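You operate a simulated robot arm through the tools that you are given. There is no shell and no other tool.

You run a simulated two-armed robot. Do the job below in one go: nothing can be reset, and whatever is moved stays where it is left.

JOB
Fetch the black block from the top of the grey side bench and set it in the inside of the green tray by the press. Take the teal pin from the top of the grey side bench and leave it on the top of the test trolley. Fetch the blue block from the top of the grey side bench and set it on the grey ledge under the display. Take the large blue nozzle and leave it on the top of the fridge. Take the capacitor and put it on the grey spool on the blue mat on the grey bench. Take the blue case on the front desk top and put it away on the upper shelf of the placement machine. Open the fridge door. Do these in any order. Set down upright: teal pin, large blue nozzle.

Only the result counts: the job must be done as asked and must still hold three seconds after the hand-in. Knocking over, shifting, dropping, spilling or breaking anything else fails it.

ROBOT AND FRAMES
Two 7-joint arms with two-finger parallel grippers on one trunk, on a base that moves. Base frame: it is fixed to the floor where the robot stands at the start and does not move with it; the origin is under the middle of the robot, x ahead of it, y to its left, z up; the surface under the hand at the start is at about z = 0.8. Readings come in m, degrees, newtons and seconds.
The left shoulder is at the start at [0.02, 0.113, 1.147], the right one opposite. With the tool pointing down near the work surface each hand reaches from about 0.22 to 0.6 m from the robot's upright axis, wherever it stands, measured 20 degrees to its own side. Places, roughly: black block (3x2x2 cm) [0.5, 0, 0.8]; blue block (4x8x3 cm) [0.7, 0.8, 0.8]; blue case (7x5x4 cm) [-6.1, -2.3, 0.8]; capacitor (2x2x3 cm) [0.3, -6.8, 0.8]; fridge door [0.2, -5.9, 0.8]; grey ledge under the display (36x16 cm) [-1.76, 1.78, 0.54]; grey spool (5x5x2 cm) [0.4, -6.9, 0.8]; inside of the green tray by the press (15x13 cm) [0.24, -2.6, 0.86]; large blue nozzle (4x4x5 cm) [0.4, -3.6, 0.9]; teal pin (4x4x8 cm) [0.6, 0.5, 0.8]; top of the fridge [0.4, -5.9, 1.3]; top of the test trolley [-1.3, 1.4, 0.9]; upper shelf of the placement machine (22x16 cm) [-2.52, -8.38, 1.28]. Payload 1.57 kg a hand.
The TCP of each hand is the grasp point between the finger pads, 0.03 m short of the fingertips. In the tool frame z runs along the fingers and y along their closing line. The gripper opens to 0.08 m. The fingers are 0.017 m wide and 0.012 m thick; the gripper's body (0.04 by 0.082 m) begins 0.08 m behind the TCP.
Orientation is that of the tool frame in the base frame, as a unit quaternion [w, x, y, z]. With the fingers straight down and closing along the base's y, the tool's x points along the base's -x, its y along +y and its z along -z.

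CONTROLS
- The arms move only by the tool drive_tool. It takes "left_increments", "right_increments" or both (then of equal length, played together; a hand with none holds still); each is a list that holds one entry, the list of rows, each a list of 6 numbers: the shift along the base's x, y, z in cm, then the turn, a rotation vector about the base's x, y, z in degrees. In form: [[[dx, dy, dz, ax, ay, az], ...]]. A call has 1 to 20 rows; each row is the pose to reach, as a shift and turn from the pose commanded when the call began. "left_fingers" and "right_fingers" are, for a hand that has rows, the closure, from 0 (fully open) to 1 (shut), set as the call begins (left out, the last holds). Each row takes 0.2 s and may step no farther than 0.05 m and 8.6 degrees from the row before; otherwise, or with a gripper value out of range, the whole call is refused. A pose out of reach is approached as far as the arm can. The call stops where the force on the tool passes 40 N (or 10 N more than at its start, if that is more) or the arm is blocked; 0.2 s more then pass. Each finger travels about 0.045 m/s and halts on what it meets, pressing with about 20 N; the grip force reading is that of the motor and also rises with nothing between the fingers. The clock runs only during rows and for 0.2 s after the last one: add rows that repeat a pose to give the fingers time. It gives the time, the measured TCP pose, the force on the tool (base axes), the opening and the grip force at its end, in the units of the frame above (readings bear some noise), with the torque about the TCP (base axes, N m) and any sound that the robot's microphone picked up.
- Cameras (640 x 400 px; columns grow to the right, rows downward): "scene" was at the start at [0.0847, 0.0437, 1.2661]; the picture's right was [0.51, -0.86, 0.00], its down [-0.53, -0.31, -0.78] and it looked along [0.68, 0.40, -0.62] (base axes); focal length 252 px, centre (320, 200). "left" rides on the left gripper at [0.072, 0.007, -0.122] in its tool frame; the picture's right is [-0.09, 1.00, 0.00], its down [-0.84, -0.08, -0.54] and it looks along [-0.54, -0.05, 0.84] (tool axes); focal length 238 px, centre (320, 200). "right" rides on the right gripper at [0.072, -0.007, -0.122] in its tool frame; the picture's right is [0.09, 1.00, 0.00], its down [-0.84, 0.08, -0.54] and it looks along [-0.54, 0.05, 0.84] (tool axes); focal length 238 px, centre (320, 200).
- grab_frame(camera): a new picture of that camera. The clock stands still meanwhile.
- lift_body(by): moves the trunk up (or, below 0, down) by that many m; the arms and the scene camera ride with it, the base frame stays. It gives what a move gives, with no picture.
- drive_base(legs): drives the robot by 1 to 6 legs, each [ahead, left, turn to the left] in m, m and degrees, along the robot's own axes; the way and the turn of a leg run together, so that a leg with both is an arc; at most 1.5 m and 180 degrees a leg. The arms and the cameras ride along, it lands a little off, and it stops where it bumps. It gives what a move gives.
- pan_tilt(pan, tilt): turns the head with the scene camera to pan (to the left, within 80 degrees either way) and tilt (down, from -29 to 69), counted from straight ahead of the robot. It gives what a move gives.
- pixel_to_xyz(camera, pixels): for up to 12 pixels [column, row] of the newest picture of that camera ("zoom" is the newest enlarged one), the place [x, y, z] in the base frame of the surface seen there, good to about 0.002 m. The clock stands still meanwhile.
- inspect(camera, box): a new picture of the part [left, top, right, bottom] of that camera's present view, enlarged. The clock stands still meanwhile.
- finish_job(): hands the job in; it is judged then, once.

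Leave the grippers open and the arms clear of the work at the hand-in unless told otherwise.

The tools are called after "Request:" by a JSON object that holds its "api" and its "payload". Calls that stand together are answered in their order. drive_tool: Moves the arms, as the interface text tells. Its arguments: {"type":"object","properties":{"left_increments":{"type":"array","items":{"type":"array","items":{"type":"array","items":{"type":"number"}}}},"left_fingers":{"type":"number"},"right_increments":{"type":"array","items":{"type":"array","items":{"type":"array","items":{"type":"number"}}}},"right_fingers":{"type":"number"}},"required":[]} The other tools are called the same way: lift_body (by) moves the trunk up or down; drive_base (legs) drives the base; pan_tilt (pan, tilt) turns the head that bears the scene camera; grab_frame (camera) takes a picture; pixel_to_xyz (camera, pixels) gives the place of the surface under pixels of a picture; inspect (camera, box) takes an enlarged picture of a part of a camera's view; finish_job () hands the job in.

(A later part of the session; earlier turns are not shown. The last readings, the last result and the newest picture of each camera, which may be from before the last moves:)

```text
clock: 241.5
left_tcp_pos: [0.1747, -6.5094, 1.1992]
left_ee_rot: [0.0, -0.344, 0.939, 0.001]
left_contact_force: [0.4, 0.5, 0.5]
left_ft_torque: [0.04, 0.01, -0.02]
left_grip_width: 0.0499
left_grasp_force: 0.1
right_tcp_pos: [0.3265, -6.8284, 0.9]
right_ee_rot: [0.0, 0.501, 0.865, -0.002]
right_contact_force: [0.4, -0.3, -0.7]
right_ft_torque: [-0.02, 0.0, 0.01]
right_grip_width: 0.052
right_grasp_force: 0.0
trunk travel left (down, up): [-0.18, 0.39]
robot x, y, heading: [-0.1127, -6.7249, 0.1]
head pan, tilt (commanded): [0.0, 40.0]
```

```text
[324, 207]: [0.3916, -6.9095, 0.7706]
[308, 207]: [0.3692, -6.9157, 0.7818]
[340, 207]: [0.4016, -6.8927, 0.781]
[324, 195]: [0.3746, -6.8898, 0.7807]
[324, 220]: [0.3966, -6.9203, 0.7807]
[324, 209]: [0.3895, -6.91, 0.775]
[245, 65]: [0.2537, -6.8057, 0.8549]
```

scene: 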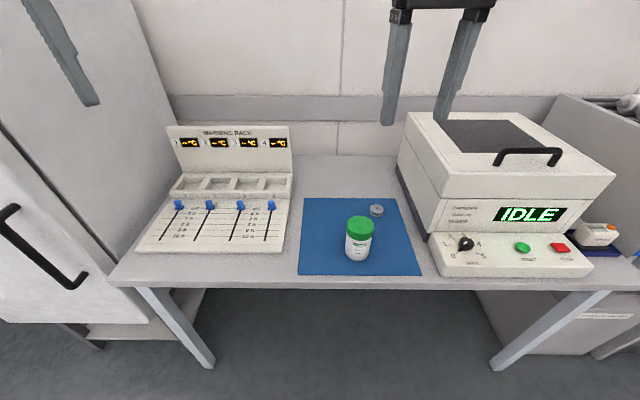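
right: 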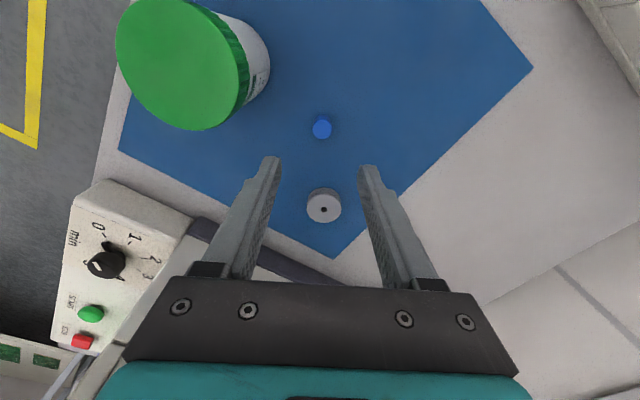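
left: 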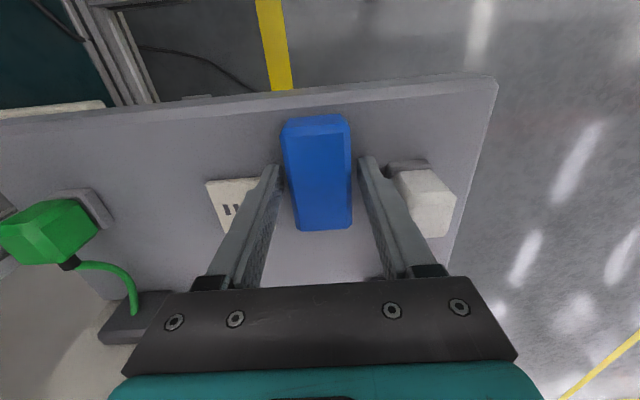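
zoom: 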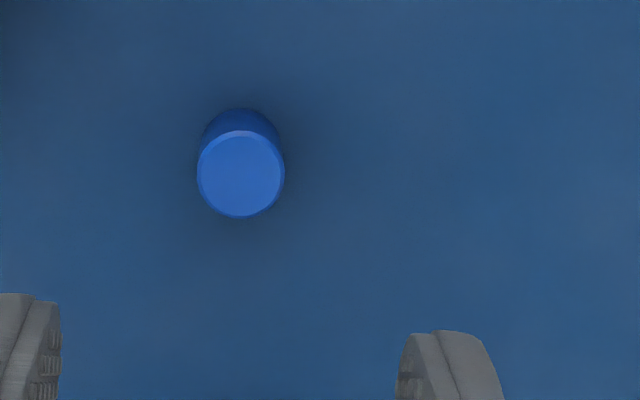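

The capacitor's axis is at (0.327, -6.8265) and the spool's centre is at (0.3855, -6.9045) with its top at 0.781. I'll go down to TCP z = 0.796 around the capacitor.

Request:
{"api": "drive_tool", "payload": {"right_increments": [[[0.05, 0.2, -3, 0, 0, 0], [0.05, 0.2, -6, 0, 0, 0], [0.05, 0.2, -8.5, 0, 0, 0], [0.05, 0.2, -10, 0, 0, 0], [0.05, 0.2, -10.4, 0, 0, 0], [0.05, 0.2, -10.4, 0, 0, 0]]]}}

Request:
{"api": "grab_frame", "payload": {"camera": "right"}}

Request:
{"api": "grab_frame", "payload": {"camera": "scene"}}

```text
clock: 242.9
left_tcp_pos: [0.1753, -6.511, 1.1995]
left_ee_rot: [0.001, -0.344, 0.939, 0.001]
left_contact_force: [0.4, 0.0, -0.5]
left_ft_torque: [0.0, 0.0, 0.03]
left_grip_width: 0.0501
left_grasp_force: 0.0
right_tcp_pos: [0.3268, -6.8246, 0.7965]
right_ee_rot: [-0.001, 0.502, 0.865, -0.002]
right_contact_force: [-0.8, 0.6, 1.0]
right_ft_torque: [0.0, 0.0, 0.01]
right_grip_width: 0.0518
right_grasp_force: 0.1
trunk travel left (down, up): [-0.18, 0.39]
robot x, y, heading: [-0.1111, -6.7266, 0.0]
head pan, tilt (commanded): [0.0, 40.0]
```

```text
taken
```

right: 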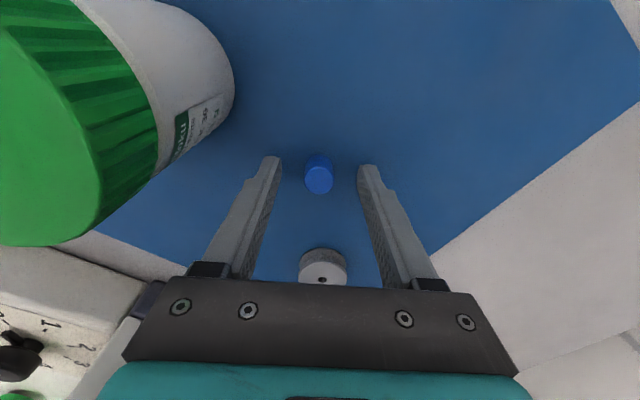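

```text
taken
```

scene: 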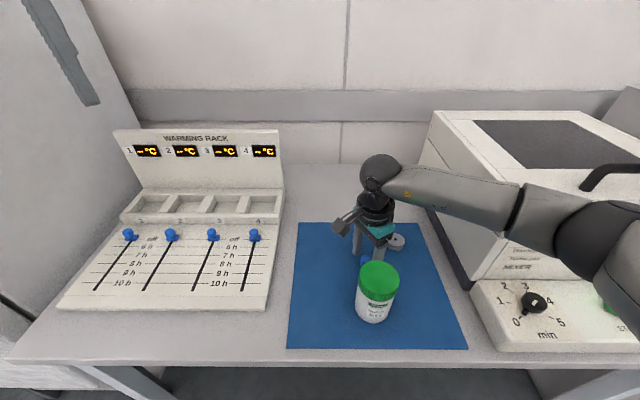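

The capacitor is centred between the pads. I'll close the gripper and lift 6 cm, then check how near my elbow is to the oven.

Request:
{"api": "drive_tool", "payload": {"right_increments": [[[0, 0, 0, 0, 0, 0], [0, 0, 0, 0, 0, 0], [0, 0, 0, 0, 0, 0], [0, 0, 0, 0, 0, 0], [0, 0, 0, 0, 0, 0]]], "right_fingers": 1}}

Request:
{"api": "drive_tool", "payload": {"right_increments": [[[0, 0, 1.5, 0, 0, 0], [0, 0, 3, 0, 0, 0], [0, 0, 6, 0, 0, 0]]]}}

Request:
{"api": "grab_frame", "payload": {"camera": "right"}}

Request:
{"api": "grab_frame", "payload": {"camera": "scene"}}

Request:
{"api": "pixel_to_xyz", "payload": {"camera": "scene", "pixels": [[440, 190], [500, 215], [540, 225], [590, 240], [620, 220], [575, 195], [535, 185], [600, 175], [490, 180], [530, 260]]}}

```text
clock: 244.1
left_tcp_pos: [0.1734, -6.5121, 1.1992]
left_ee_rot: [0.001, -0.344, 0.939, 0.0]
left_contact_force: [0.1, 0.3, 0.5]
left_ft_torque: [0.0, -0.05, 0.02]
left_grip_width: 0.0502
left_grasp_force: 0.0
right_tcp_pos: [0.3284, -6.8241, 0.7984]
right_ee_rot: [-0.001, 0.501, 0.865, -0.002]
right_contact_force: [0.9, 0.7, -0.8]
right_ft_torque: [-0.03, -0.01, -0.02]
right_grip_width: 0.0172
right_grasp_force: 20.4
trunk travel left (down, up): [-0.18, 0.39]
robot x, y, heading: [-0.1179, -6.7232, 0.5]
head pan, tilt (commanded): [0.0, 40.0]
```

```text
clock: 244.9
left_tcp_pos: [0.1734, -6.512, 1.1989]
left_ee_rot: [0.001, -0.344, 0.939, 0.0]
left_contact_force: [-0.9, 0.8, 0.7]
left_ft_torque: [0.0, 0.01, 0.02]
left_grip_width: 0.0502
left_grasp_force: 0.1
right_tcp_pos: [0.3253, -6.8266, 0.8567]
right_ee_rot: [0.0, 0.502, 0.865, -0.002]
right_contact_force: [0.1, 0.4, 0.1]
right_ft_torque: [0.04, 0.0, 0.0]
right_grip_width: 0.0168
right_grasp_force: 20.3
trunk travel left (down, up): [-0.18, 0.39]
robot x, y, heading: [-0.1148, -6.7271, 0.3]
head pan, tilt (commanded): [0.0, 40.0]
```

```text
taken
```

right: 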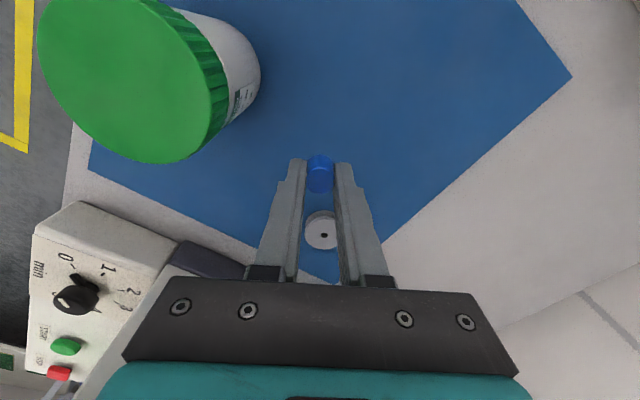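

```text
taken
```

scene: 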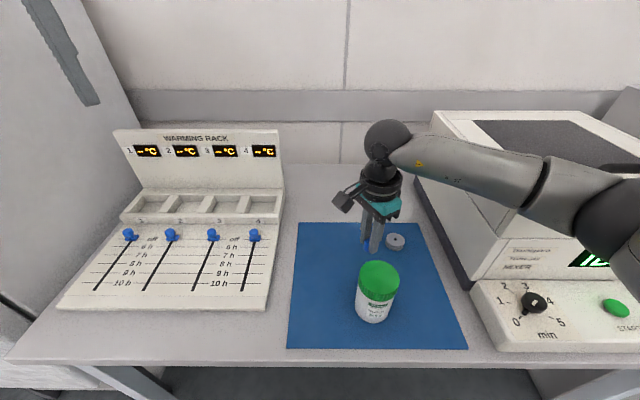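

```text
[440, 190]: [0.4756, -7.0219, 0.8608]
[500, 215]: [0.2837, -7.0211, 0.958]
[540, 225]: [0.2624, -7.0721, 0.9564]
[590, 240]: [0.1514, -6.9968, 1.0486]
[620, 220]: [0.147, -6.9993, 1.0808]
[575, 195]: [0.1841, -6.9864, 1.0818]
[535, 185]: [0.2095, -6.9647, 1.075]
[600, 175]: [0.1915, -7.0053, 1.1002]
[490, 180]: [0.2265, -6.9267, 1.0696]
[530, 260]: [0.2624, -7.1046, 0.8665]
```

The capacitor is held. My elbow is at (0.15, -7.0), close to the oven's corner. Raising the trunk 12 cm will straighten the arm and lift the elbow away, so I'll do that first and then move over the spool.

Request:
{"api": "lift_body", "payload": {"by": 0.12}}

Request:
{"api": "drive_tool", "payload": {"right_increments": [[[2, -2.6, 0, 0, 0, 0], [4, -5.2, 0, 0, 0, 0], [6.0, -7.8, 0, 0, 0, 0], [6.0, -7.8, -3, 0, 0, 0], [6.0, -7.8, -6, 0, 0, 0], [6.0, -7.8, -9, 0, 0, 0], [6.0, -7.8, -9, 0, 0, 0]]]}}

Request:
{"api": "grab_frame", "payload": {"camera": "right"}}

Request:
{"api": "grab_frame", "payload": {"camera": "scene"}}

```text
clock: 246.4
left_tcp_pos: [0.1739, -6.5111, 1.3182]
left_ee_rot: [0.0, -0.344, 0.939, 0.001]
left_contact_force: [-0.2, 0.2, 0.5]
left_ft_torque: [0.05, 0.0, 0.0]
left_grip_width: 0.0499
left_grasp_force: 0.0
right_tcp_pos: [0.3251, -6.8258, 0.9761]
right_ee_rot: [-0.001, 0.502, 0.865, -0.002]
right_contact_force: [0.1, 0.4, -1.0]
right_ft_torque: [0.01, 0.02, -0.01]
right_grip_width: 0.0171
right_grasp_force: 19.8
trunk travel left (down, up): [-0.3, 0.27]
robot x, y, heading: [-0.1126, -6.727, 0.1]
head pan, tilt (commanded): [0.0, 40.0]
```

```text
clock: 248.0
left_tcp_pos: [0.1734, -6.5097, 1.3184]
left_ee_rot: [0.002, -0.344, 0.939, 0.0]
left_contact_force: [-0.7, 0.3, 0.4]
left_ft_torque: [0.01, -0.03, 0.03]
left_grip_width: 0.0501
left_grasp_force: 0.0
right_tcp_pos: [0.3876, -6.9034, 0.8861]
right_ee_rot: [0.0, 0.501, 0.865, -0.002]
right_contact_force: [0.0, 0.3, -0.1]
right_ft_torque: [0.0, 0.02, -0.02]
right_grip_width: 0.0171
right_grasp_force: 20.4
trunk travel left (down, up): [-0.3, 0.27]
robot x, y, heading: [-0.1134, -6.7262, 0.1]
head pan, tilt (commanded): [0.0, 40.0]
```

```text
taken
```

right: 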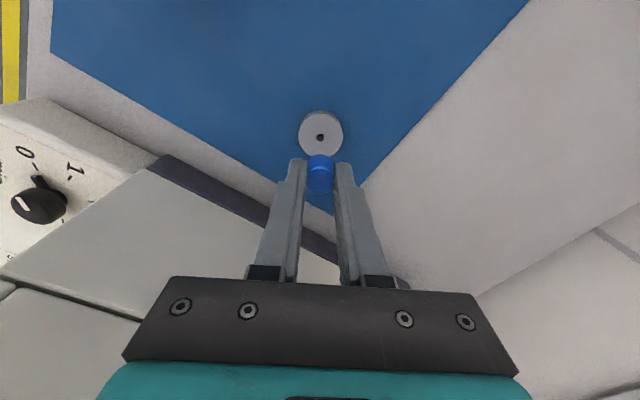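

```text
taken
```

scene: 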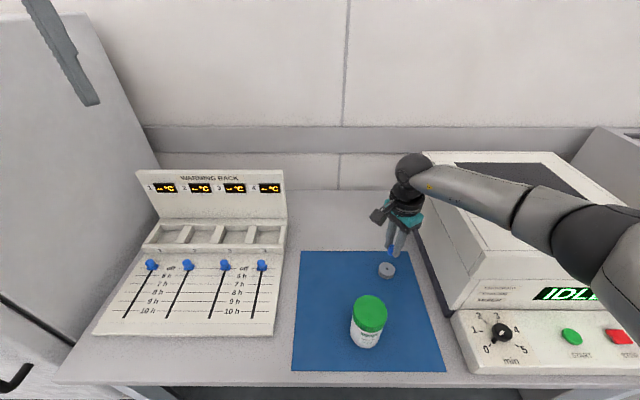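

The capacitor hangs just above the spool. I'll measure the spool's centre once more from here.

Request:
{"api": "pixel_to_xyz", "payload": {"camera": "right", "pixels": [[303, 134], [340, 134], [321, 118], [321, 148], [312, 134], [331, 134], [321, 124]]}}

Request:
{"api": "inspect", "payload": {"camera": "right", "box": [280, 100, 360, 200]}}

```text
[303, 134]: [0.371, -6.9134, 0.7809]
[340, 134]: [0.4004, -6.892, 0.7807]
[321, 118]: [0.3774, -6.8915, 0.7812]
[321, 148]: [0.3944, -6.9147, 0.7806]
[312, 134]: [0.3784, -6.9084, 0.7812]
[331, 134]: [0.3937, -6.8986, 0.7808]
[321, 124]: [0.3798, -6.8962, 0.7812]
```

```text
4.00 times, centred on (320, 150) of right
```

zoom: 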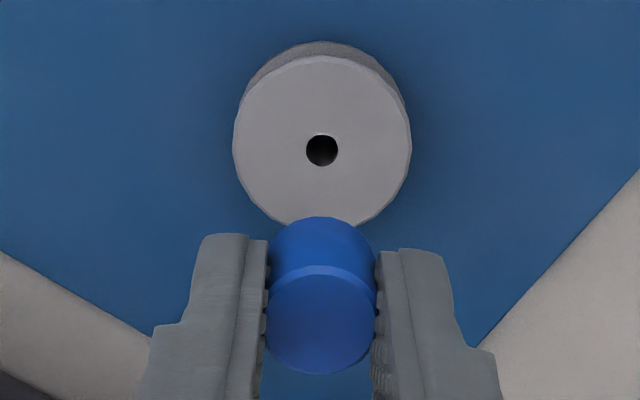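

The spool's centre is at (0.3857, -6.9035), and laterally the capacitor lines up with the hole. I'll correct by about 1.5 mm and go down to 2 cm above contact.

Request:
{"api": "drive_tool", "payload": {"right_increments": [[[-0.15, 0.1, -2, 0, 0, 0], [-0.15, 0.1, -4, 0, 0, 0], [-0.15, 0.1, -5.5, 0, 0, 0], [-0.15, 0.1, -5.5, 0, 0, 0]]]}}

Request:
{"api": "inspect", "payload": {"camera": "right", "box": [280, 120, 376, 200]}}

Request:
{"api": "inspect", "payload": {"camera": "scene", "box": [350, 210, 446, 290]}}

```text
clock: 249.0
left_tcp_pos: [0.1741, -6.5116, 1.3187]
left_ee_rot: [0.001, -0.344, 0.939, 0.001]
left_contact_force: [-0.7, -1.0, -1.3]
left_ft_torque: [0.01, -0.03, -0.01]
left_grip_width: 0.0501
left_grasp_force: 0.0
right_tcp_pos: [0.3853, -6.904, 0.8314]
right_ee_rot: [-0.001, 0.501, 0.865, -0.001]
right_contact_force: [0.7, -0.2, 0.4]
right_ft_torque: [0.0, 0.0, -0.02]
right_grip_width: 0.0171
right_grasp_force: 20.3
trunk travel left (down, up): [-0.3, 0.27]
robot x, y, heading: [-0.1132, -6.7277, 0.3]
head pan, tilt (commanded): [0.0, 40.0]
```

```text
5.00 times, centred on (328, 160) of right
```

zoom: 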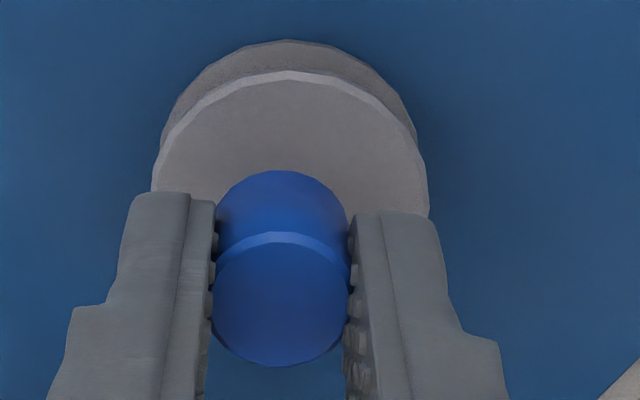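

```text
5.00 times, centred on (398, 250) of scene
```

zoom: 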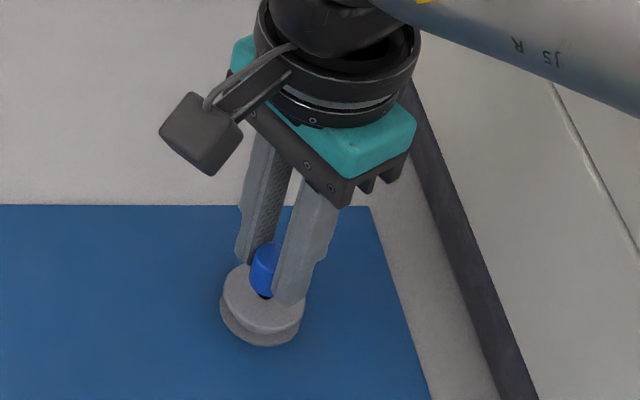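

The capacitor is about 1–2 mm off the spool's centre. I'll correct by (+0.05, +0.15) cm and step down to contact (expected at TCP z ≈ 0.8155).

Request:
{"api": "drive_tool", "payload": {"right_increments": [[[0.05, 0.15, -0.6, 0, 0, 0], [0.05, 0.15, -1.1, 0, 0, 0], [0.05, 0.15, -1.35, 0, 0, 0], [0.05, 0.15, -1.45, 0, 0, 0]]]}}

Request:
{"api": "inspect", "payload": {"camera": "right", "box": [280, 120, 376, 200]}}

```text
clock: 250.0
left_tcp_pos: [0.1738, -6.5098, 1.3203]
left_ee_rot: [0.001, -0.344, 0.939, 0.0]
left_contact_force: [-0.5, -0.4, -0.6]
left_ft_torque: [-0.02, 0.02, 0.02]
left_grip_width: 0.0499
left_grasp_force: 0.0
right_tcp_pos: [0.3843, -6.9012, 0.8165]
right_ee_rot: [-0.001, 0.501, 0.865, -0.002]
right_contact_force: [-0.3, 0.1, -0.3]
right_ft_torque: [0.04, -0.02, 0.01]
right_grip_width: 0.0169
right_grasp_force: 19.8
trunk travel left (down, up): [-0.3, 0.27]
robot x, y, heading: [-0.1095, -6.7264, -0.3]
head pan, tilt (commanded): [0.0, 40.0]
```

```text
5.00 times, centred on (328, 160) of right
```

zoom: 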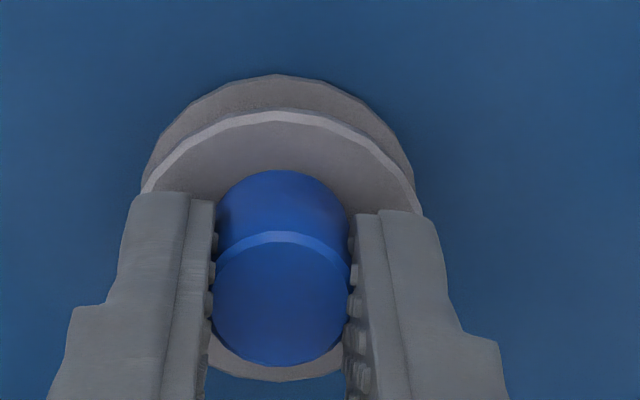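

The capacitor is now centred over the spool. I'll step down in 1 mm steps to contact.

Request:
{"api": "drive_tool", "payload": {"right_increments": [[[0, 0, -0.05, 0, 0, 0], [0, 0, -0.1, 0, 0, 0], [0, 0, -0.15, 0, 0, 0]]]}}

```text
clock: 250.8
left_tcp_pos: [0.1745, -6.5103, 1.3203]
left_ee_rot: [0.0, -0.344, 0.939, 0.0]
left_contact_force: [0.2, -0.1, -0.3]
left_ft_torque: [0.0, -0.03, 0.03]
left_grip_width: 0.0499
left_grasp_force: 0.0
right_tcp_pos: [0.3847, -6.8995, 0.8157]
right_ee_rot: [0.0, 0.502, 0.865, -0.001]
right_contact_force: [-0.8, -0.5, 2.7]
right_ft_torque: [0.0, 0.05, 0.0]
right_grip_width: 0.0171
right_grasp_force: 19.9
trunk travel left (down, up): [-0.3, 0.27]
robot x, y, heading: [-0.1109, -6.7259, -0.0]
head pan, tilt (commanded): [0.0, 40.0]
```

Contact begins (2.7 N). I'll go half a millimetre more and then release to about 4.5 cm.

Request:
{"api": "drive_tool", "payload": {"right_increments": [[[0, 0, -0.05, 0, 0, 0], [0, 0, -0.05, 0, 0, 0]]]}}

Request:
{"api": "drive_tool", "payload": {"right_increments": [[[0, 0, 0, 0, 0, 0], [0, 0, 0, 0, 0, 0], [0, 0, 0, 0, 0, 0], [0, 0, 0, 0, 0, 0]]], "right_fingers": 0.45}}

Request:
{"api": "inspect", "payload": {"camera": "right", "box": [264, 110, 376, 200]}}

```text
clock: 251.4
left_tcp_pos: [0.1744, -6.5112, 1.3185]
left_ee_rot: [0.001, -0.344, 0.939, 0.001]
left_contact_force: [-0.2, -0.5, -1.5]
left_ft_torque: [0.01, 0.01, 0.0]
left_grip_width: 0.0499
left_grasp_force: 0.1
right_tcp_pos: [0.3855, -6.9004, 0.8155]
right_ee_rot: [0.0, 0.501, 0.865, -0.002]
right_contact_force: [0.2, 0.2, 3.2]
right_ft_torque: [0.02, -0.02, -0.02]
right_grip_width: 0.0171
right_grasp_force: 20.3
trunk travel left (down, up): [-0.3, 0.27]
robot x, y, heading: [-0.1126, -6.7293, 0.4]
head pan, tilt (commanded): [0.0, 40.0]
```

```text
clock: 252.4
left_tcp_pos: [0.1739, -6.511, 1.3197]
left_ee_rot: [0.0, -0.344, 0.939, 0.0]
left_contact_force: [-0.7, 0.6, -0.1]
left_ft_torque: [0.0, -0.05, 0.02]
left_grip_width: 0.0501
left_grasp_force: 0.0
right_tcp_pos: [0.3841, -6.902, 0.8139]
right_ee_rot: [0.0, 0.501, 0.866, -0.002]
right_contact_force: [-0.8, 0.0, 0.2]
right_ft_torque: [0.0, 0.01, 0.03]
right_grip_width: 0.0442
right_grasp_force: 0.0
trunk travel left (down, up): [-0.3, 0.27]
robot x, y, heading: [-0.1125, -6.7299, 0.2]
head pan, tilt (commanded): [0.0, 40.0]
```

```text
4.44 times, centred on (320, 155) of right
```

zoom: 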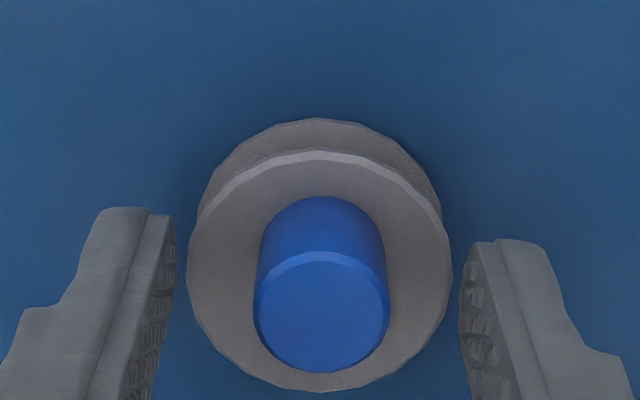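

The capacitor stands in the middle of the spool. I'll lift the hand straight up and then draw it back.

Request:
{"api": "drive_tool", "payload": {"right_increments": [[[0, 0, 1.5, 0, 0, 0], [0, 0, 4, 0, 0, 0], [0, 0, 8, 0, 0, 0], [0, 0, 12, 0, 0, 0], [0, 0, 16, 0, 0, 0], [-4, 2, 18, 0, 0, 0], [-8, 4, 20, 0, 0, 0], [-12, 6, 22, 0, 0, 0], [-16, 8, 24, 0, 0, 0]]]}}

Request:
{"api": "grab_frame", "payload": {"camera": "scene"}}

Request:
{"api": "inspect", "payload": {"camera": "scene", "box": [330, 220, 458, 320]}}

```text
clock: 254.4
left_tcp_pos: [0.1742, -6.5102, 1.3194]
left_ee_rot: [0.001, -0.344, 0.939, -0.001]
left_contact_force: [-0.5, -0.1, 0.9]
left_ft_torque: [0.0, -0.04, 0.0]
left_grip_width: 0.0501
left_grasp_force: 0.1
right_tcp_pos: [0.2228, -6.8223, 1.0554]
right_ee_rot: [-0.001, 0.502, 0.865, -0.002]
right_contact_force: [-0.6, -0.4, -0.3]
right_ft_torque: [-0.01, -0.01, 0.05]
right_grip_width: 0.0441
right_grasp_force: 0.0
trunk travel left (down, up): [-0.3, 0.27]
robot x, y, heading: [-0.1134, -6.7256, 0.5]
head pan, tilt (commanded): [0.0, 40.0]
```

```text
taken
```

scene: 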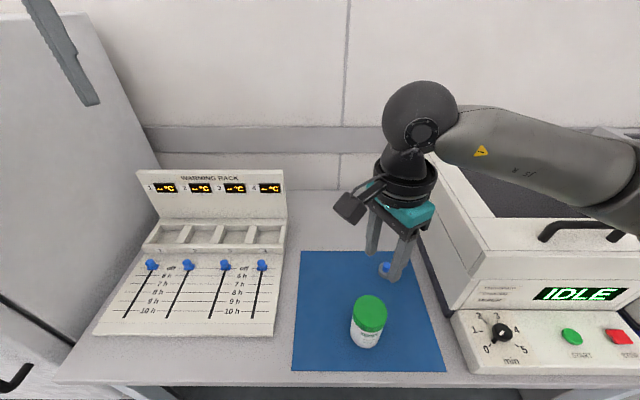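

```text
4.00 times, centred on (394, 270) of scene
```

zoom: 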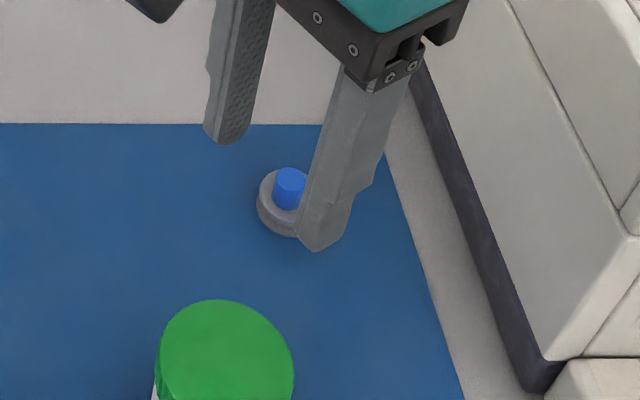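

The capacitor stands on the spool. Next is the fridge door: I'll back off, strafe left to face it, and look at the handle.

Request:
{"api": "drive_base", "payload": {"legs": [[-0.5, 0, 0], [0, 0.65, 0]]}}

Request:
{"api": "pan_tilt", "payload": {"pan": 0, "tilt": 30}}

Request:
{"api": "grab_frame", "payload": {"camera": "scene"}}

```text
clock: 260.6
left_tcp_pos: [-0.3395, -5.8601, 1.3185]
left_ee_rot: [0.001, -0.345, 0.939, 0.0]
left_contact_force: [0.0, 0.4, 0.3]
left_ft_torque: [-0.03, 0.04, -0.01]
left_grip_width: 0.05
left_grasp_force: 0.1
right_tcp_pos: [-0.2893, -6.171, 1.0557]
right_ee_rot: [0.0, 0.5, 0.866, -0.003]
right_contact_force: [0.3, 0.0, 0.3]
right_ft_torque: [-0.04, 0.0, 0.02]
right_grip_width: 0.044
right_grasp_force: 0.0
trunk travel left (down, up): [-0.3, 0.27]
robot x, y, heading: [-0.6273, -6.0742, 0.3]
head pan, tilt (commanded): [0.0, 40.0]
```

```text
clock: 261.3
left_tcp_pos: [-0.339, -5.862, 1.3203]
left_ee_rot: [0.001, -0.345, 0.939, 0.0]
left_contact_force: [-0.6, 0.4, 0.5]
left_ft_torque: [0.01, 0.01, -0.01]
left_grip_width: 0.0501
left_grasp_force: 0.0
right_tcp_pos: [-0.2895, -6.1728, 1.056]
right_ee_rot: [-0.001, 0.499, 0.866, -0.002]
right_contact_force: [-0.8, -0.7, 0.3]
right_ft_torque: [-0.02, -0.02, 0.0]
right_grip_width: 0.0436
right_grasp_force: 0.2
trunk travel left (down, up): [-0.3, 0.27]
robot x, y, heading: [-0.6274, -6.0782, 0.3]
head pan, tilt (commanded): [0.0, 30.0]
```

```text
taken
```

scene: 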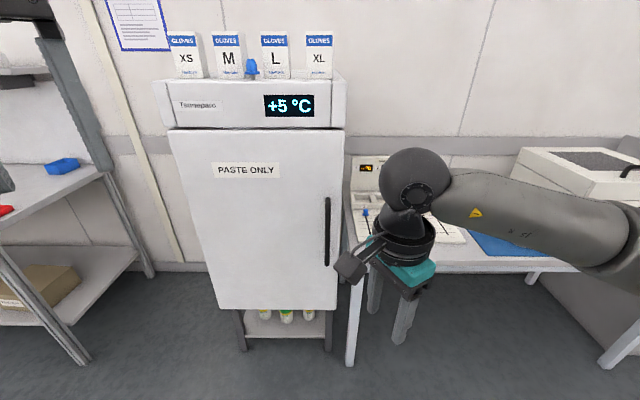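

I see the door with a vertical handle at pixels (327, 197–265). I'll enlarge it and measure the handle and the door edges.

Request:
{"api": "inspect", "payload": {"camera": "scene", "box": [290, 170, 370, 290]}}

Request:
{"api": "pixel_to_xyz", "payload": {"camera": "scene", "pixels": [[327, 200], [327, 215], [327, 230], [327, 245], [327, 262], [315, 230], [338, 230], [172, 140], [340, 140], [220, 302], [335, 305], [250, 200]]}}

```text
3.33 times, centred on (330, 230) of scene
```

zoom: 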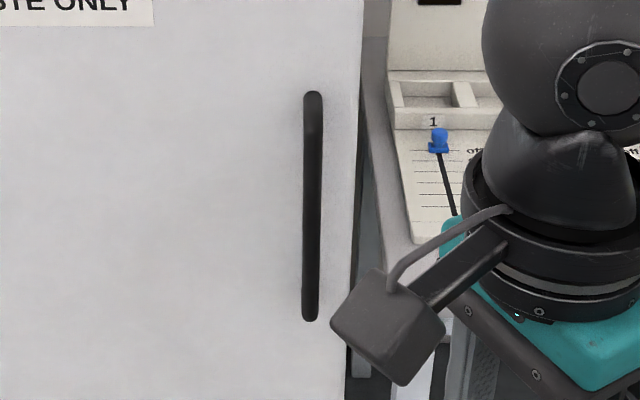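

```text
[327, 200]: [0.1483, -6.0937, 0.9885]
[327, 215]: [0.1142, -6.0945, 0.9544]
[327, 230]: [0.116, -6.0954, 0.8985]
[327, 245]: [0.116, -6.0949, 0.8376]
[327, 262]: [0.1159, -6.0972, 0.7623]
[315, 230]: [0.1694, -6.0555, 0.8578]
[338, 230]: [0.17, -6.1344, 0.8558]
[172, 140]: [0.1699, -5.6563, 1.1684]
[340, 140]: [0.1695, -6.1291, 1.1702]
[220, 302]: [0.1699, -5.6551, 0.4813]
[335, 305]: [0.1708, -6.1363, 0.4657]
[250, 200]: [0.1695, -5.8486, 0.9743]
```

The handle bar is at x ≈ 0.12, y = -6.095, z from 0.75 to 0.99. The door face is at x = 0.17, and the hinge must be on the left at y ≈ -5.65. I'll tuck the left hand away to the left, position the base, lower the trunk, and turn the right hand to point forward at the bar.

Request:
{"api": "drive_tool", "payload": {"left_increments": [[[-2, 2.5, 0, 0, 0, 0], [-4, 5, 0, 0, 0, 0], [-6, 7.5, 0, 0, 0, 0], [-8, 10, 0, 0, 0, 0], [-10, 12.5, 0, 0, 0, 0], [-12, 15, 0, 0, 0, 0], [-14, 17.5, 0, 0, 0, 0], [-16, 20, 0, 0, 0, 0]]], "right_increments": [[[0, 0, 0, 0, 0, 7.5], [0, 0, 0, 0, 0, 15], [0, 0, 0, 0, 0, 22.5], [0, 0, 0, 0, 0, 30], [0, 0, 0, 0, 0, 37.5], [0, 0, 0, 0, 0, 45], [0, 0, 0, 0, 0, 52.5], [0, 0, 0, 0, 0, 60]]]}}

Request:
{"api": "drive_base", "payload": {"legs": [[0.06, 0.1, 0]]}}

Request:
{"api": "lift_body", "payload": {"by": -0.2}}

```text
clock: 263.1
left_tcp_pos: [-0.3815, -5.7683, 1.2702]
left_ee_rot: [0.0, -0.345, 0.939, -0.001]
left_contact_force: [0.1, -0.7, 0.6]
left_ft_torque: [0.02, 0.02, 0.03]
left_grip_width: 0.05
left_grasp_force: 0.1
left hand out of reach, approached as far as the arm can: row 3, 4, 5, 6, 7, 8
right_tcp_pos: [-0.2882, -6.1718, 1.0546]
right_ee_rot: [0.0, -0.002, 1.0, -0.002]
right_contact_force: [-0.2, 0.7, 0.2]
right_ft_torque: [0.02, 0.0, 0.0]
right_grip_width: 0.0438
right_grasp_force: 0.1
trunk travel left (down, up): [-0.3, 0.27]
robot x, y, heading: [-0.6264, -6.0811, 0.5]
head pan, tilt (commanded): [0.0, 30.0]
```

```text
clock: 264.3
left_tcp_pos: [-0.3219, -5.6696, 1.2687]
left_ee_rot: [0.0, -0.345, 0.939, 0.0]
left_contact_force: [0.0, -0.2, 0.0]
left_ft_torque: [0.0, -0.01, -0.01]
left_grip_width: 0.05
left_grasp_force: 0.1
right_tcp_pos: [-0.2307, -6.073, 1.0544]
right_ee_rot: [0.001, -0.001, 1.0, -0.003]
right_contact_force: [0.0, 0.2, -0.3]
right_ft_torque: [-0.02, 0.02, -0.01]
right_grip_width: 0.0444
right_grasp_force: 0.0
trunk travel left (down, up): [-0.3, 0.27]
robot x, y, heading: [-0.568, -5.9811, 0.4]
head pan, tilt (commanded): [0.0, 30.0]
```

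```text
clock: 266.5
left_tcp_pos: [-0.3231, -5.6697, 1.0696]
left_ee_rot: [0.001, -0.345, 0.938, 0.0]
left_contact_force: [-0.1, -0.4, 0.4]
left_ft_torque: [0.01, -0.02, 0.04]
left_grip_width: 0.05
left_grasp_force: 0.1
right_tcp_pos: [-0.2302, -6.0745, 0.8542]
right_ee_rot: [0.001, 0.0, 1.0, -0.002]
right_contact_force: [0.1, 0.4, 0.2]
right_ft_torque: [-0.02, 0.02, 0.02]
right_grip_width: 0.0441
right_grasp_force: 0.1
trunk travel left (down, up): [-0.1, 0.47]
robot x, y, heading: [-0.5736, -5.9772, 0.6]
head pan, tilt (commanded): [0.0, 30.0]
```

The left hand could not go all the way. I'll push it further left and back at this height, and tilt the right hand forward in 8° steps while moving it ahead.

Request:
{"api": "drive_tool", "payload": {"left_increments": [[[-1, 2, 0, 0, 0, 0], [-2, 4, -1, 0, 0, 0], [-3, 6, -2, 0, 0, 0], [-4, 8, -3, 0, 0, 0], [-5, 10, -4, 0, 0, 0], [-6, 12, -5, 0, 0, 0], [-7, 14, -6, 0, 0, 0], [-8, 16, -7, 0, 0, 0], [-9, 17, -8, 0, 0, 0], [-10, 18, -9, 0, 0, 0], [-10, 18, -10, 0, 0, 0]]], "right_increments": [[[1.5, -0.2, 0.1, 0, -8.2, 0], [3, -0.4, 0.3, 0, -16.4, 0], [4.5, -0.6, 0.4, 0, -24.6, 0], [6, -0.8, 0.6, 0, -32.8, 0], [7.5, -1, 0.8, 0, -41, 0], [9, -1.2, 1, 0, -49.2, 0], [10.5, -1.4, 1.2, 0, -57.4, 0], [12, -1.6, 1.4, 0, -65.6, 0], [13.5, -1.8, 1.5, 0, -73.8, 0], [15, -2, 1.6, 0, -82, 0], [16, -2.1, 1.6, 0, -90, 0]]], "right_fingers": 0}}

Request:
{"api": "grab_frame", "payload": {"camera": "right"}}

Request:
{"api": "grab_frame", "payload": {"camera": "scene"}}

```text
clock: 268.9
left_tcp_pos: [-0.2814, -5.493, 0.9617]
left_ee_rot: [0.0, -0.345, 0.939, 0.0]
left_contact_force: [0.1, 0.1, -0.3]
left_ft_torque: [0.0, 0.01, 0.02]
left_grip_width: 0.05
left_grasp_force: 0.0
left hand out of reach, approached as far as the arm can: row 1, 2, 3, 4, 5, 6, 7, 8, 9, 10, 11
right_tcp_pos: [-0.124, -6.0794, 0.8684]
right_ee_rot: [0.494, -0.003, 0.87, 0.003]
right_contact_force: [0.7, 0.8, 0.1]
right_ft_torque: [0.04, 0.0, -0.01]
right_grip_width: 0.0799
right_grasp_force: 0.1
right hand out of reach, approached as far as the arm can: row 8, 9, 10, 11
trunk travel left (down, up): [-0.1, 0.47]
robot x, y, heading: [-0.5684, -5.9771, 0.5]
head pan, tilt (commanded): [0.0, 30.0]
```

```text
taken
```

right: 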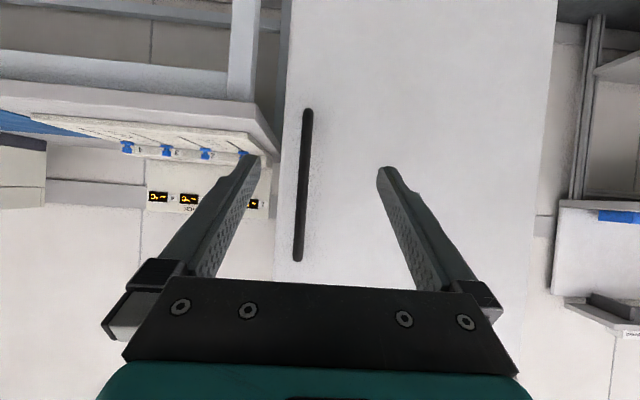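

```text
taken
```

scene: 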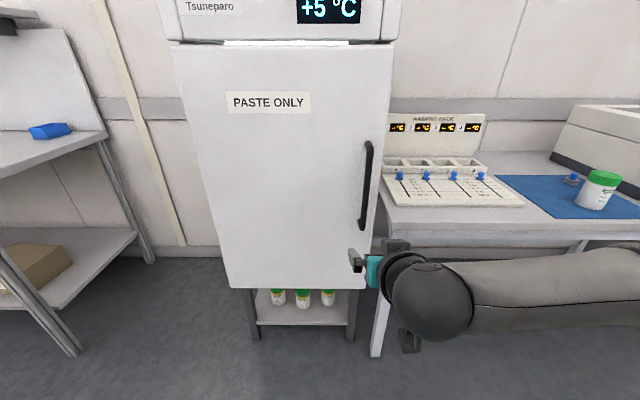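

The right tool now points forward, pitched about 31° down, which will do for straddling the bar along y. I'll align with y = -6.095 and advance to 5 cm short of the bar, then check.

Request:
{"api": "drive_tool", "payload": {"right_increments": [[[3, -1, 0, 0, 0, 0], [7, -1.6, 0, 0, 0, 0], [11, -1.6, 0, 0, 0, 0], [15, -1.6, 0, 0, 0, 0], [18, -1.6, 0, 0, 0, 0], [18, -1.6, 0, 0, 0, 0]]]}}

Request:
{"api": "grab_frame", "payload": {"camera": "right"}}

Request:
{"api": "pixel_to_xyz", "payload": {"camera": "right", "pixels": [[312, 80], [312, 120], [312, 160], [312, 200], [305, 160], [320, 160], [400, 100]]}}

```text
clock: 270.3
left_tcp_pos: [-0.281, -5.4939, 0.9613]
left_ee_rot: [0.001, -0.345, 0.938, 0.001]
left_contact_force: [0.2, -0.5, -0.4]
left_ft_torque: [-0.01, 0.02, -0.02]
left_grip_width: 0.0503
left_grasp_force: 0.1
right_tcp_pos: [0.0595, -6.0996, 0.8671]
right_ee_rot: [0.493, -0.003, 0.87, 0.003]
right_contact_force: [0.3, 0.6, -0.2]
right_ft_torque: [0.0, -0.01, 0.0]
right_grip_width: 0.0801
right_grasp_force: 0.0
trunk travel left (down, up): [-0.1, 0.47]
robot x, y, heading: [-0.5692, -5.9805, 0.5]
head pan, tilt (commanded): [0.0, 30.0]
```

```text
taken
```

right: 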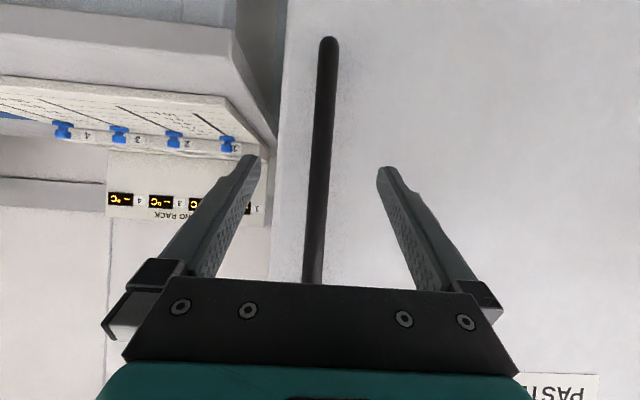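

```text
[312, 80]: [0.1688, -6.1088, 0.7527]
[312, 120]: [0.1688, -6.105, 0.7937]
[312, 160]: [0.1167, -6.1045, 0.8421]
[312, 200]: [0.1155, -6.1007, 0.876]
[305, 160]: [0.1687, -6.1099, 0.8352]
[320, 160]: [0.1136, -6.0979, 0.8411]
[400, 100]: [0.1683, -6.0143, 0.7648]
```

The bar is centred between the fingers (y ≈ -6.098). I'll advance 6.2 cm so the bar is at the grasp point, then close.

Request:
{"api": "drive_tool", "payload": {"right_increments": [[[3, 0.1, 0, 0, 0, 0], [5, 0.1, 0, 0, 0, 0], [6.2, 0.1, 0, 0, 0, 0], [6.2, 0.1, 0, 0, 0, 0]]]}}

Request:
{"api": "drive_tool", "payload": {"right_increments": [[[0, 0, 0, 0, 0, 0], [0, 0, 0, 0, 0, 0], [0, 0, 0, 0, 0, 0], [0, 0, 0, 0, 0, 0], [0, 0, 0, 0, 0, 0], [0, 0, 0, 0, 0, 0]]], "right_fingers": 1}}

Request:
{"api": "grab_frame", "payload": {"camera": "right"}}

```text
clock: 271.3
left_tcp_pos: [-0.2816, -5.4937, 0.961]
left_ee_rot: [0.001, -0.346, 0.938, 0.001]
left_contact_force: [0.0, -0.4, 0.9]
left_ft_torque: [0.03, 0.0, 0.01]
left_grip_width: 0.0499
left_grasp_force: 0.0
right_tcp_pos: [0.1222, -6.0965, 0.8683]
right_ee_rot: [0.493, -0.002, 0.87, 0.003]
right_contact_force: [0.2, -0.1, 0.0]
right_ft_torque: [0.02, -0.04, 0.0]
right_grip_width: 0.08
right_grasp_force: 0.0
trunk travel left (down, up): [-0.1, 0.47]
robot x, y, heading: [-0.5679, -5.9797, 0.5]
head pan, tilt (commanded): [0.0, 30.0]
```

```text
clock: 272.7
left_tcp_pos: [-0.2826, -5.4934, 0.9601]
left_ee_rot: [0.001, -0.345, 0.939, 0.0]
left_contact_force: [0.1, 0.3, 0.2]
left_ft_torque: [-0.01, 0.02, 0.0]
left_grip_width: 0.0499
left_grasp_force: 0.1
right_tcp_pos: [0.1206, -6.0959, 0.8685]
right_ee_rot: [0.494, -0.003, 0.87, 0.003]
right_contact_force: [0.8, 0.7, 0.8]
right_ft_torque: [-0.12, -0.01, 0.02]
right_grip_width: 0.0179
right_grasp_force: 32.4
trunk travel left (down, up): [-0.1, 0.47]
robot x, y, heading: [-0.5632, -5.9793, 0.3]
head pan, tilt (commanded): [0.0, 30.0]
```

```text
taken
```

right: 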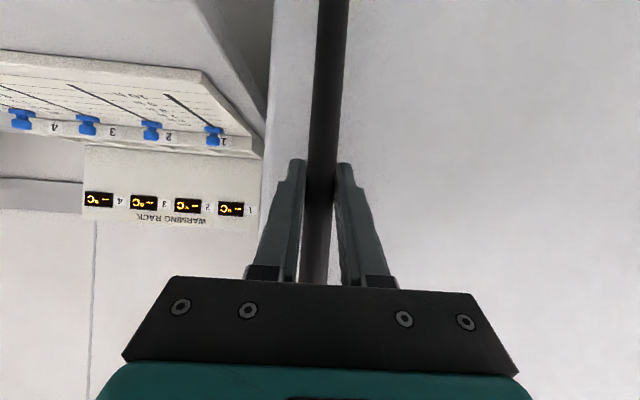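

The bar is gripped (18 mm). I'll pull along the door's arc for the first 10°, turning the hand with it, and watch the force.

Request:
{"api": "drive_tool", "payload": {"right_increments": [[[-1.9, 0.34, 0, 0, 0, -2.5], [-3.8, 0.76, 0, 0, 0, -5], [-5.7, 1.26, 0, 0, 0, -7.5], [-7.5, 1.85, 0, 0, 0, -10], [-7.5, 1.85, 0, 0, 0, -10]]]}}

Request:
{"api": "grab_frame", "payload": {"camera": "scene"}}

```text
clock: 273.9
left_tcp_pos: [-0.2809, -5.4939, 0.9611]
left_ee_rot: [0.001, -0.345, 0.939, 0.001]
left_contact_force: [-0.5, 0.6, 0.0]
left_ft_torque: [0.01, -0.02, -0.02]
left_grip_width: 0.05
left_grasp_force: 0.2
right_tcp_pos: [0.0454, -6.0761, 0.8686]
right_ee_rot: [0.492, 0.074, 0.867, -0.041]
right_contact_force: [-0.7, 1.0, -2.2]
right_ft_torque: [-0.03, 0.02, 0.12]
right_grip_width: 0.0176
right_grasp_force: 33.1
trunk travel left (down, up): [-0.1, 0.47]
robot x, y, heading: [-0.5689, -5.9752, 0.3]
head pan, tilt (commanded): [0.0, 30.0]
```

```text
taken
```

scene: 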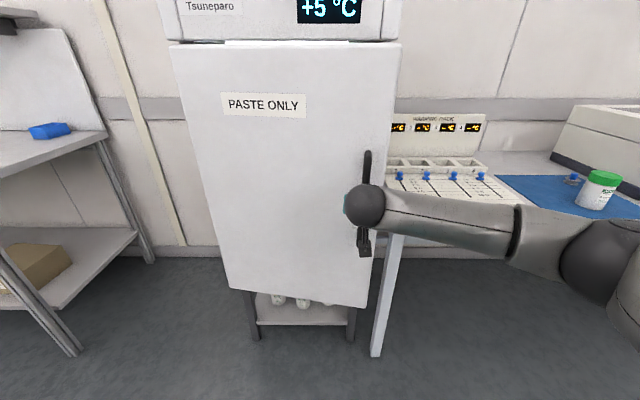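

The door follows easily. I'll go on along the arc to about 42°.

Request:
{"api": "drive_tool", "payload": {"right_increments": [[[-2.9, 1.1, 0, 0, 0, -4], [-5.72, 2.4, 0, 0, 0, -8], [-8.45, 3.9, 0, 0, 0, -12], [-11.06, 5.58, 0, 0, 0, -16], [-13.55, 7.44, 0, 0, 0, -20], [-15.9, 9.48, 0, 0, 0, -24], [-18.1, 11.66, 0, 0, 0, -28], [-20.2, 14.0, 0, 0, 0, -32]]]}}

Request:
{"api": "grab_frame", "payload": {"camera": "scene"}}

```text
clock: 275.7
left_tcp_pos: [-0.2816, -5.4931, 0.9609]
left_ee_rot: [0.001, -0.344, 0.939, 0.0]
left_contact_force: [0.2, 0.1, 0.1]
left_ft_torque: [0.02, 0.02, -0.02]
left_grip_width: 0.05
left_grasp_force: 0.0
right_tcp_pos: [-0.1572, -5.9344, 0.868]
right_ee_rot: [0.46, 0.309, 0.814, -0.174]
right_contact_force: [1.7, 2.3, -19.1]
right_ft_torque: [-0.22, 0.13, 0.26]
right_grip_width: 0.0177
right_grasp_force: 32.5
trunk travel left (down, up): [-0.1, 0.47]
robot x, y, heading: [-0.5648, -5.9812, 0.2]
head pan, tilt (commanded): [0.0, 30.0]
```

```text
taken
```

scene: 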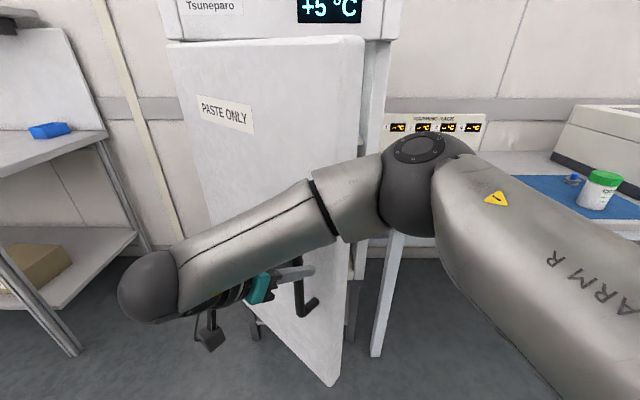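

The door is at about 42° with low side forces. To go further I'll keep the grip and move the whole robot around the hinge at about (0.19, -5.655): a 15° arc leg first.

Request:
{"api": "drive_base", "payload": {"legs": [[-0.085, 0.198, -15]]}}

Request:
{"api": "grab_frame", "payload": {"camera": "scene"}}

```text
clock: 277.4
left_tcp_pos: [-0.224, -5.3774, 0.9605]
left_ee_rot: [0.0, -0.221, 0.975, 0.0]
left_contact_force: [0.2, 0.2, -0.1]
left_ft_torque: [0.01, 0.0, -0.01]
left_grip_width: 0.0499
left_grasp_force: 0.0
right_tcp_pos: [-0.2167, -5.8373, 0.8692]
right_ee_rot: [0.434, 0.412, 0.767, -0.231]
right_contact_force: [13.7, 7.1, -17.2]
right_ft_torque: [-0.16, 0.23, 0.12]
right_grip_width: 0.0177
right_grasp_force: 31.8
trunk travel left (down, up): [-0.1, 0.47]
robot x, y, heading: [-0.6265, -5.7709, -14.4]
head pan, tilt (commanded): [0.0, 30.0]
```

```text
taken
```

scene: 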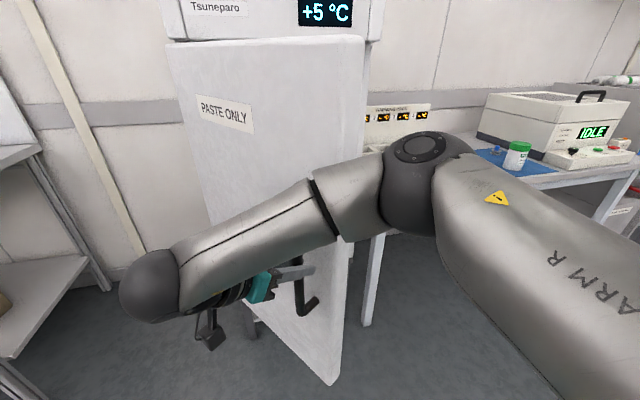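

The door is now at about 57°, with some outward pull (14, 7 N). I'll ease the hand 0.8 cm toward the hinge to relieve it.

Request:
{"api": "drive_tool", "payload": {"right_increments": [[[0.4, 0.2, 0, 0, 0, 0], [0.8, 0.4, 0, 0, 0, 0], [0.8, 0.4, 0, 0, 0, 0]]]}}

```text
clock: 278.2
left_tcp_pos: [-0.2277, -5.3803, 0.9629]
left_ee_rot: [0.002, -0.22, 0.975, -0.001]
left_contact_force: [-0.3, -0.6, -0.1]
left_ft_torque: [-0.01, -0.01, -0.02]
left_grip_width: 0.0501
left_grasp_force: 0.1
right_tcp_pos: [-0.2156, -5.8384, 0.8682]
right_ee_rot: [0.43, 0.414, 0.766, -0.239]
right_contact_force: [-11.7, -5.1, 5.7]
right_ft_torque: [0.17, -0.32, -0.17]
right_grip_width: 0.0178
right_grasp_force: 32.5
trunk travel left (down, up): [-0.1, 0.47]
robot x, y, heading: [-0.6285, -5.7762, -14.4]
head pan, tilt (commanded): [0.0, 30.0]
stopped in row 3 (right hand): the force on the tool passed its limit at 41 N (the readings are from after the stop); the commanded pose is now the measured one
```

The load is near balanced now (the stop reset the command). I'll do another 15° arc about the hinge.

Request:
{"api": "drive_base", "payload": {"legs": [[-0.083, 0.199, -15]]}}

```text
clock: 279.8
left_tcp_pos: [-0.1435, -5.2846, 0.9623]
left_ee_rot: [0.002, -0.091, 0.996, 0.0]
left_contact_force: [0.2, 0.1, -0.3]
left_ft_torque: [-0.01, 0.0, 0.0]
left_grip_width: 0.0498
left_grasp_force: 0.1
right_tcp_pos: [-0.25, -5.731, 0.8686]
right_ee_rot: [0.396, 0.509, 0.706, -0.293]
right_contact_force: [-21.4, -4.0, 7.5]
right_ft_torque: [0.19, -0.41, -0.1]
right_grip_width: 0.0175
right_grasp_force: 32.0
trunk travel left (down, up): [-0.1, 0.47]
robot x, y, heading: [-0.6302, -5.5615, -29.2]
head pan, tilt (commanded): [0.0, 30.0]
```

The load is now inward (-21 N). I'll ease the hand 3 mm outward and look.

Request:
{"api": "drive_tool", "payload": {"right_increments": [[[-0.15, -0.03, 0, 0, 0, 0], [-0.3, -0.05, 0, 0, 0, 0]]]}}

Request:
{"api": "grab_frame", "payload": {"camera": "scene"}}

```text
clock: 280.4
left_tcp_pos: [-0.1406, -5.2839, 0.9617]
left_ee_rot: [0.0, -0.092, 0.996, 0.0]
left_contact_force: [-0.1, -0.3, 0.3]
left_ft_torque: [0.03, 0.01, 0.02]
left_grip_width: 0.0499
left_grasp_force: 0.0
right_tcp_pos: [-0.2483, -5.7314, 0.8689]
right_ee_rot: [0.397, 0.51, 0.705, -0.291]
right_contact_force: [6.7, -0.1, 6.5]
right_ft_torque: [0.12, -0.3, -0.16]
right_grip_width: 0.0181
right_grasp_force: 33.1
trunk travel left (down, up): [-0.1, 0.47]
robot x, y, heading: [-0.6315, -5.5607, -29.3]
head pan, tilt (commanded): [0.0, 30.0]
```

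```text
taken
```

scene: 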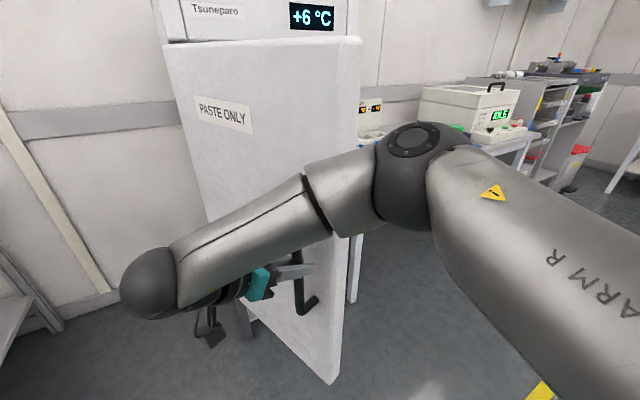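

The door is at about 72°. One more arc of 13° will bring it near 85°.

Request:
{"api": "drive_base", "payload": {"legs": [[-0.0725, 0.173, -13]]}}

Request:
{"api": "grab_frame", "payload": {"camera": "scene"}}

```text
clock: 282.0
left_tcp_pos: [-0.0465, -5.221, 0.9614]
left_ee_rot: [0.001, 0.025, 1.0, -0.001]
left_contact_force: [-0.9, 0.1, -0.4]
left_ft_torque: [-0.01, -0.03, 0.02]
left_grip_width: 0.05
left_grasp_force: 0.1
right_tcp_pos: [-0.2561, -5.6306, 0.8686]
right_ee_rot: [0.36, 0.587, 0.642, -0.337]
right_contact_force: [6.2, 0.7, 13.6]
right_ft_torque: [0.06, -0.52, -0.01]
right_grip_width: 0.0179
right_grasp_force: 32.5
trunk travel left (down, up): [-0.1, 0.47]
robot x, y, heading: [-0.5906, -5.3765, -43.0]
head pan, tilt (commanded): [0.0, 30.0]
```

```text
taken
```

scene: 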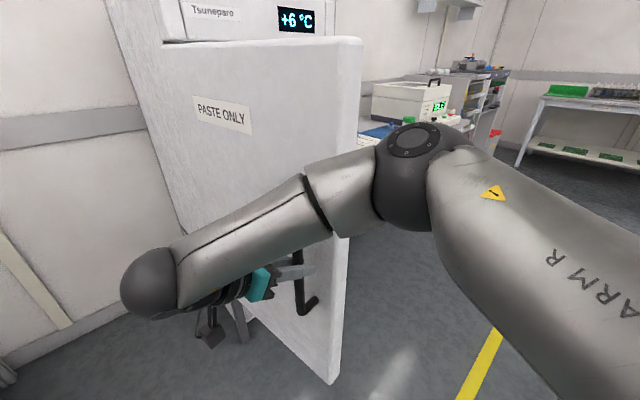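

The handle is now at (-0.256, -5.631), which means the door is open about 84°. I'll open the right gripper and look before retreating.

Request:
{"api": "drive_tool", "payload": {"right_increments": [[[0, 0, 0, 0, 0, 0], [0, 0, 0, 0, 0, 0], [0, 0, 0, 0, 0, 0], [0, 0, 0, 0, 0, 0]]], "right_fingers": 0}}

Request:
{"api": "grab_frame", "payload": {"camera": "right"}}

```text
clock: 283.0
left_tcp_pos: [-0.0464, -5.2211, 0.9611]
left_ee_rot: [0.001, 0.024, 1.0, 0.0]
left_contact_force: [0.5, 0.5, 0.3]
left_ft_torque: [-0.02, -0.01, 0.0]
left_grip_width: 0.0501
left_grasp_force: 0.1
right_tcp_pos: [-0.2558, -5.6328, 0.869]
right_ee_rot: [0.36, 0.588, 0.642, -0.337]
right_contact_force: [0.0, 0.5, -0.2]
right_ft_torque: [0.0, -0.01, 0.01]
right_grip_width: 0.0802
right_grasp_force: 0.0
trunk travel left (down, up): [-0.1, 0.47]
robot x, y, heading: [-0.5861, -5.379, -42.6]
head pan, tilt (commanded): [0.0, 30.0]
```

```text
taken
```

right: 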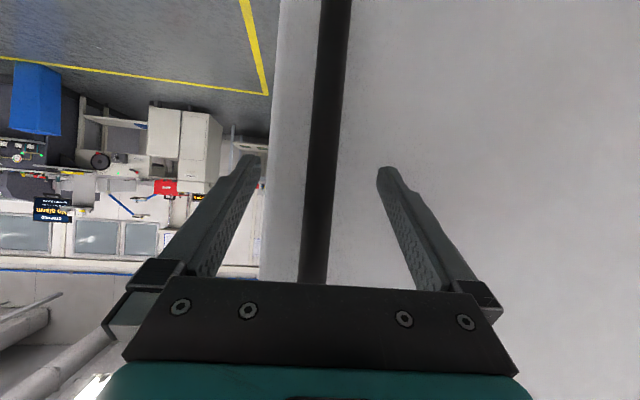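

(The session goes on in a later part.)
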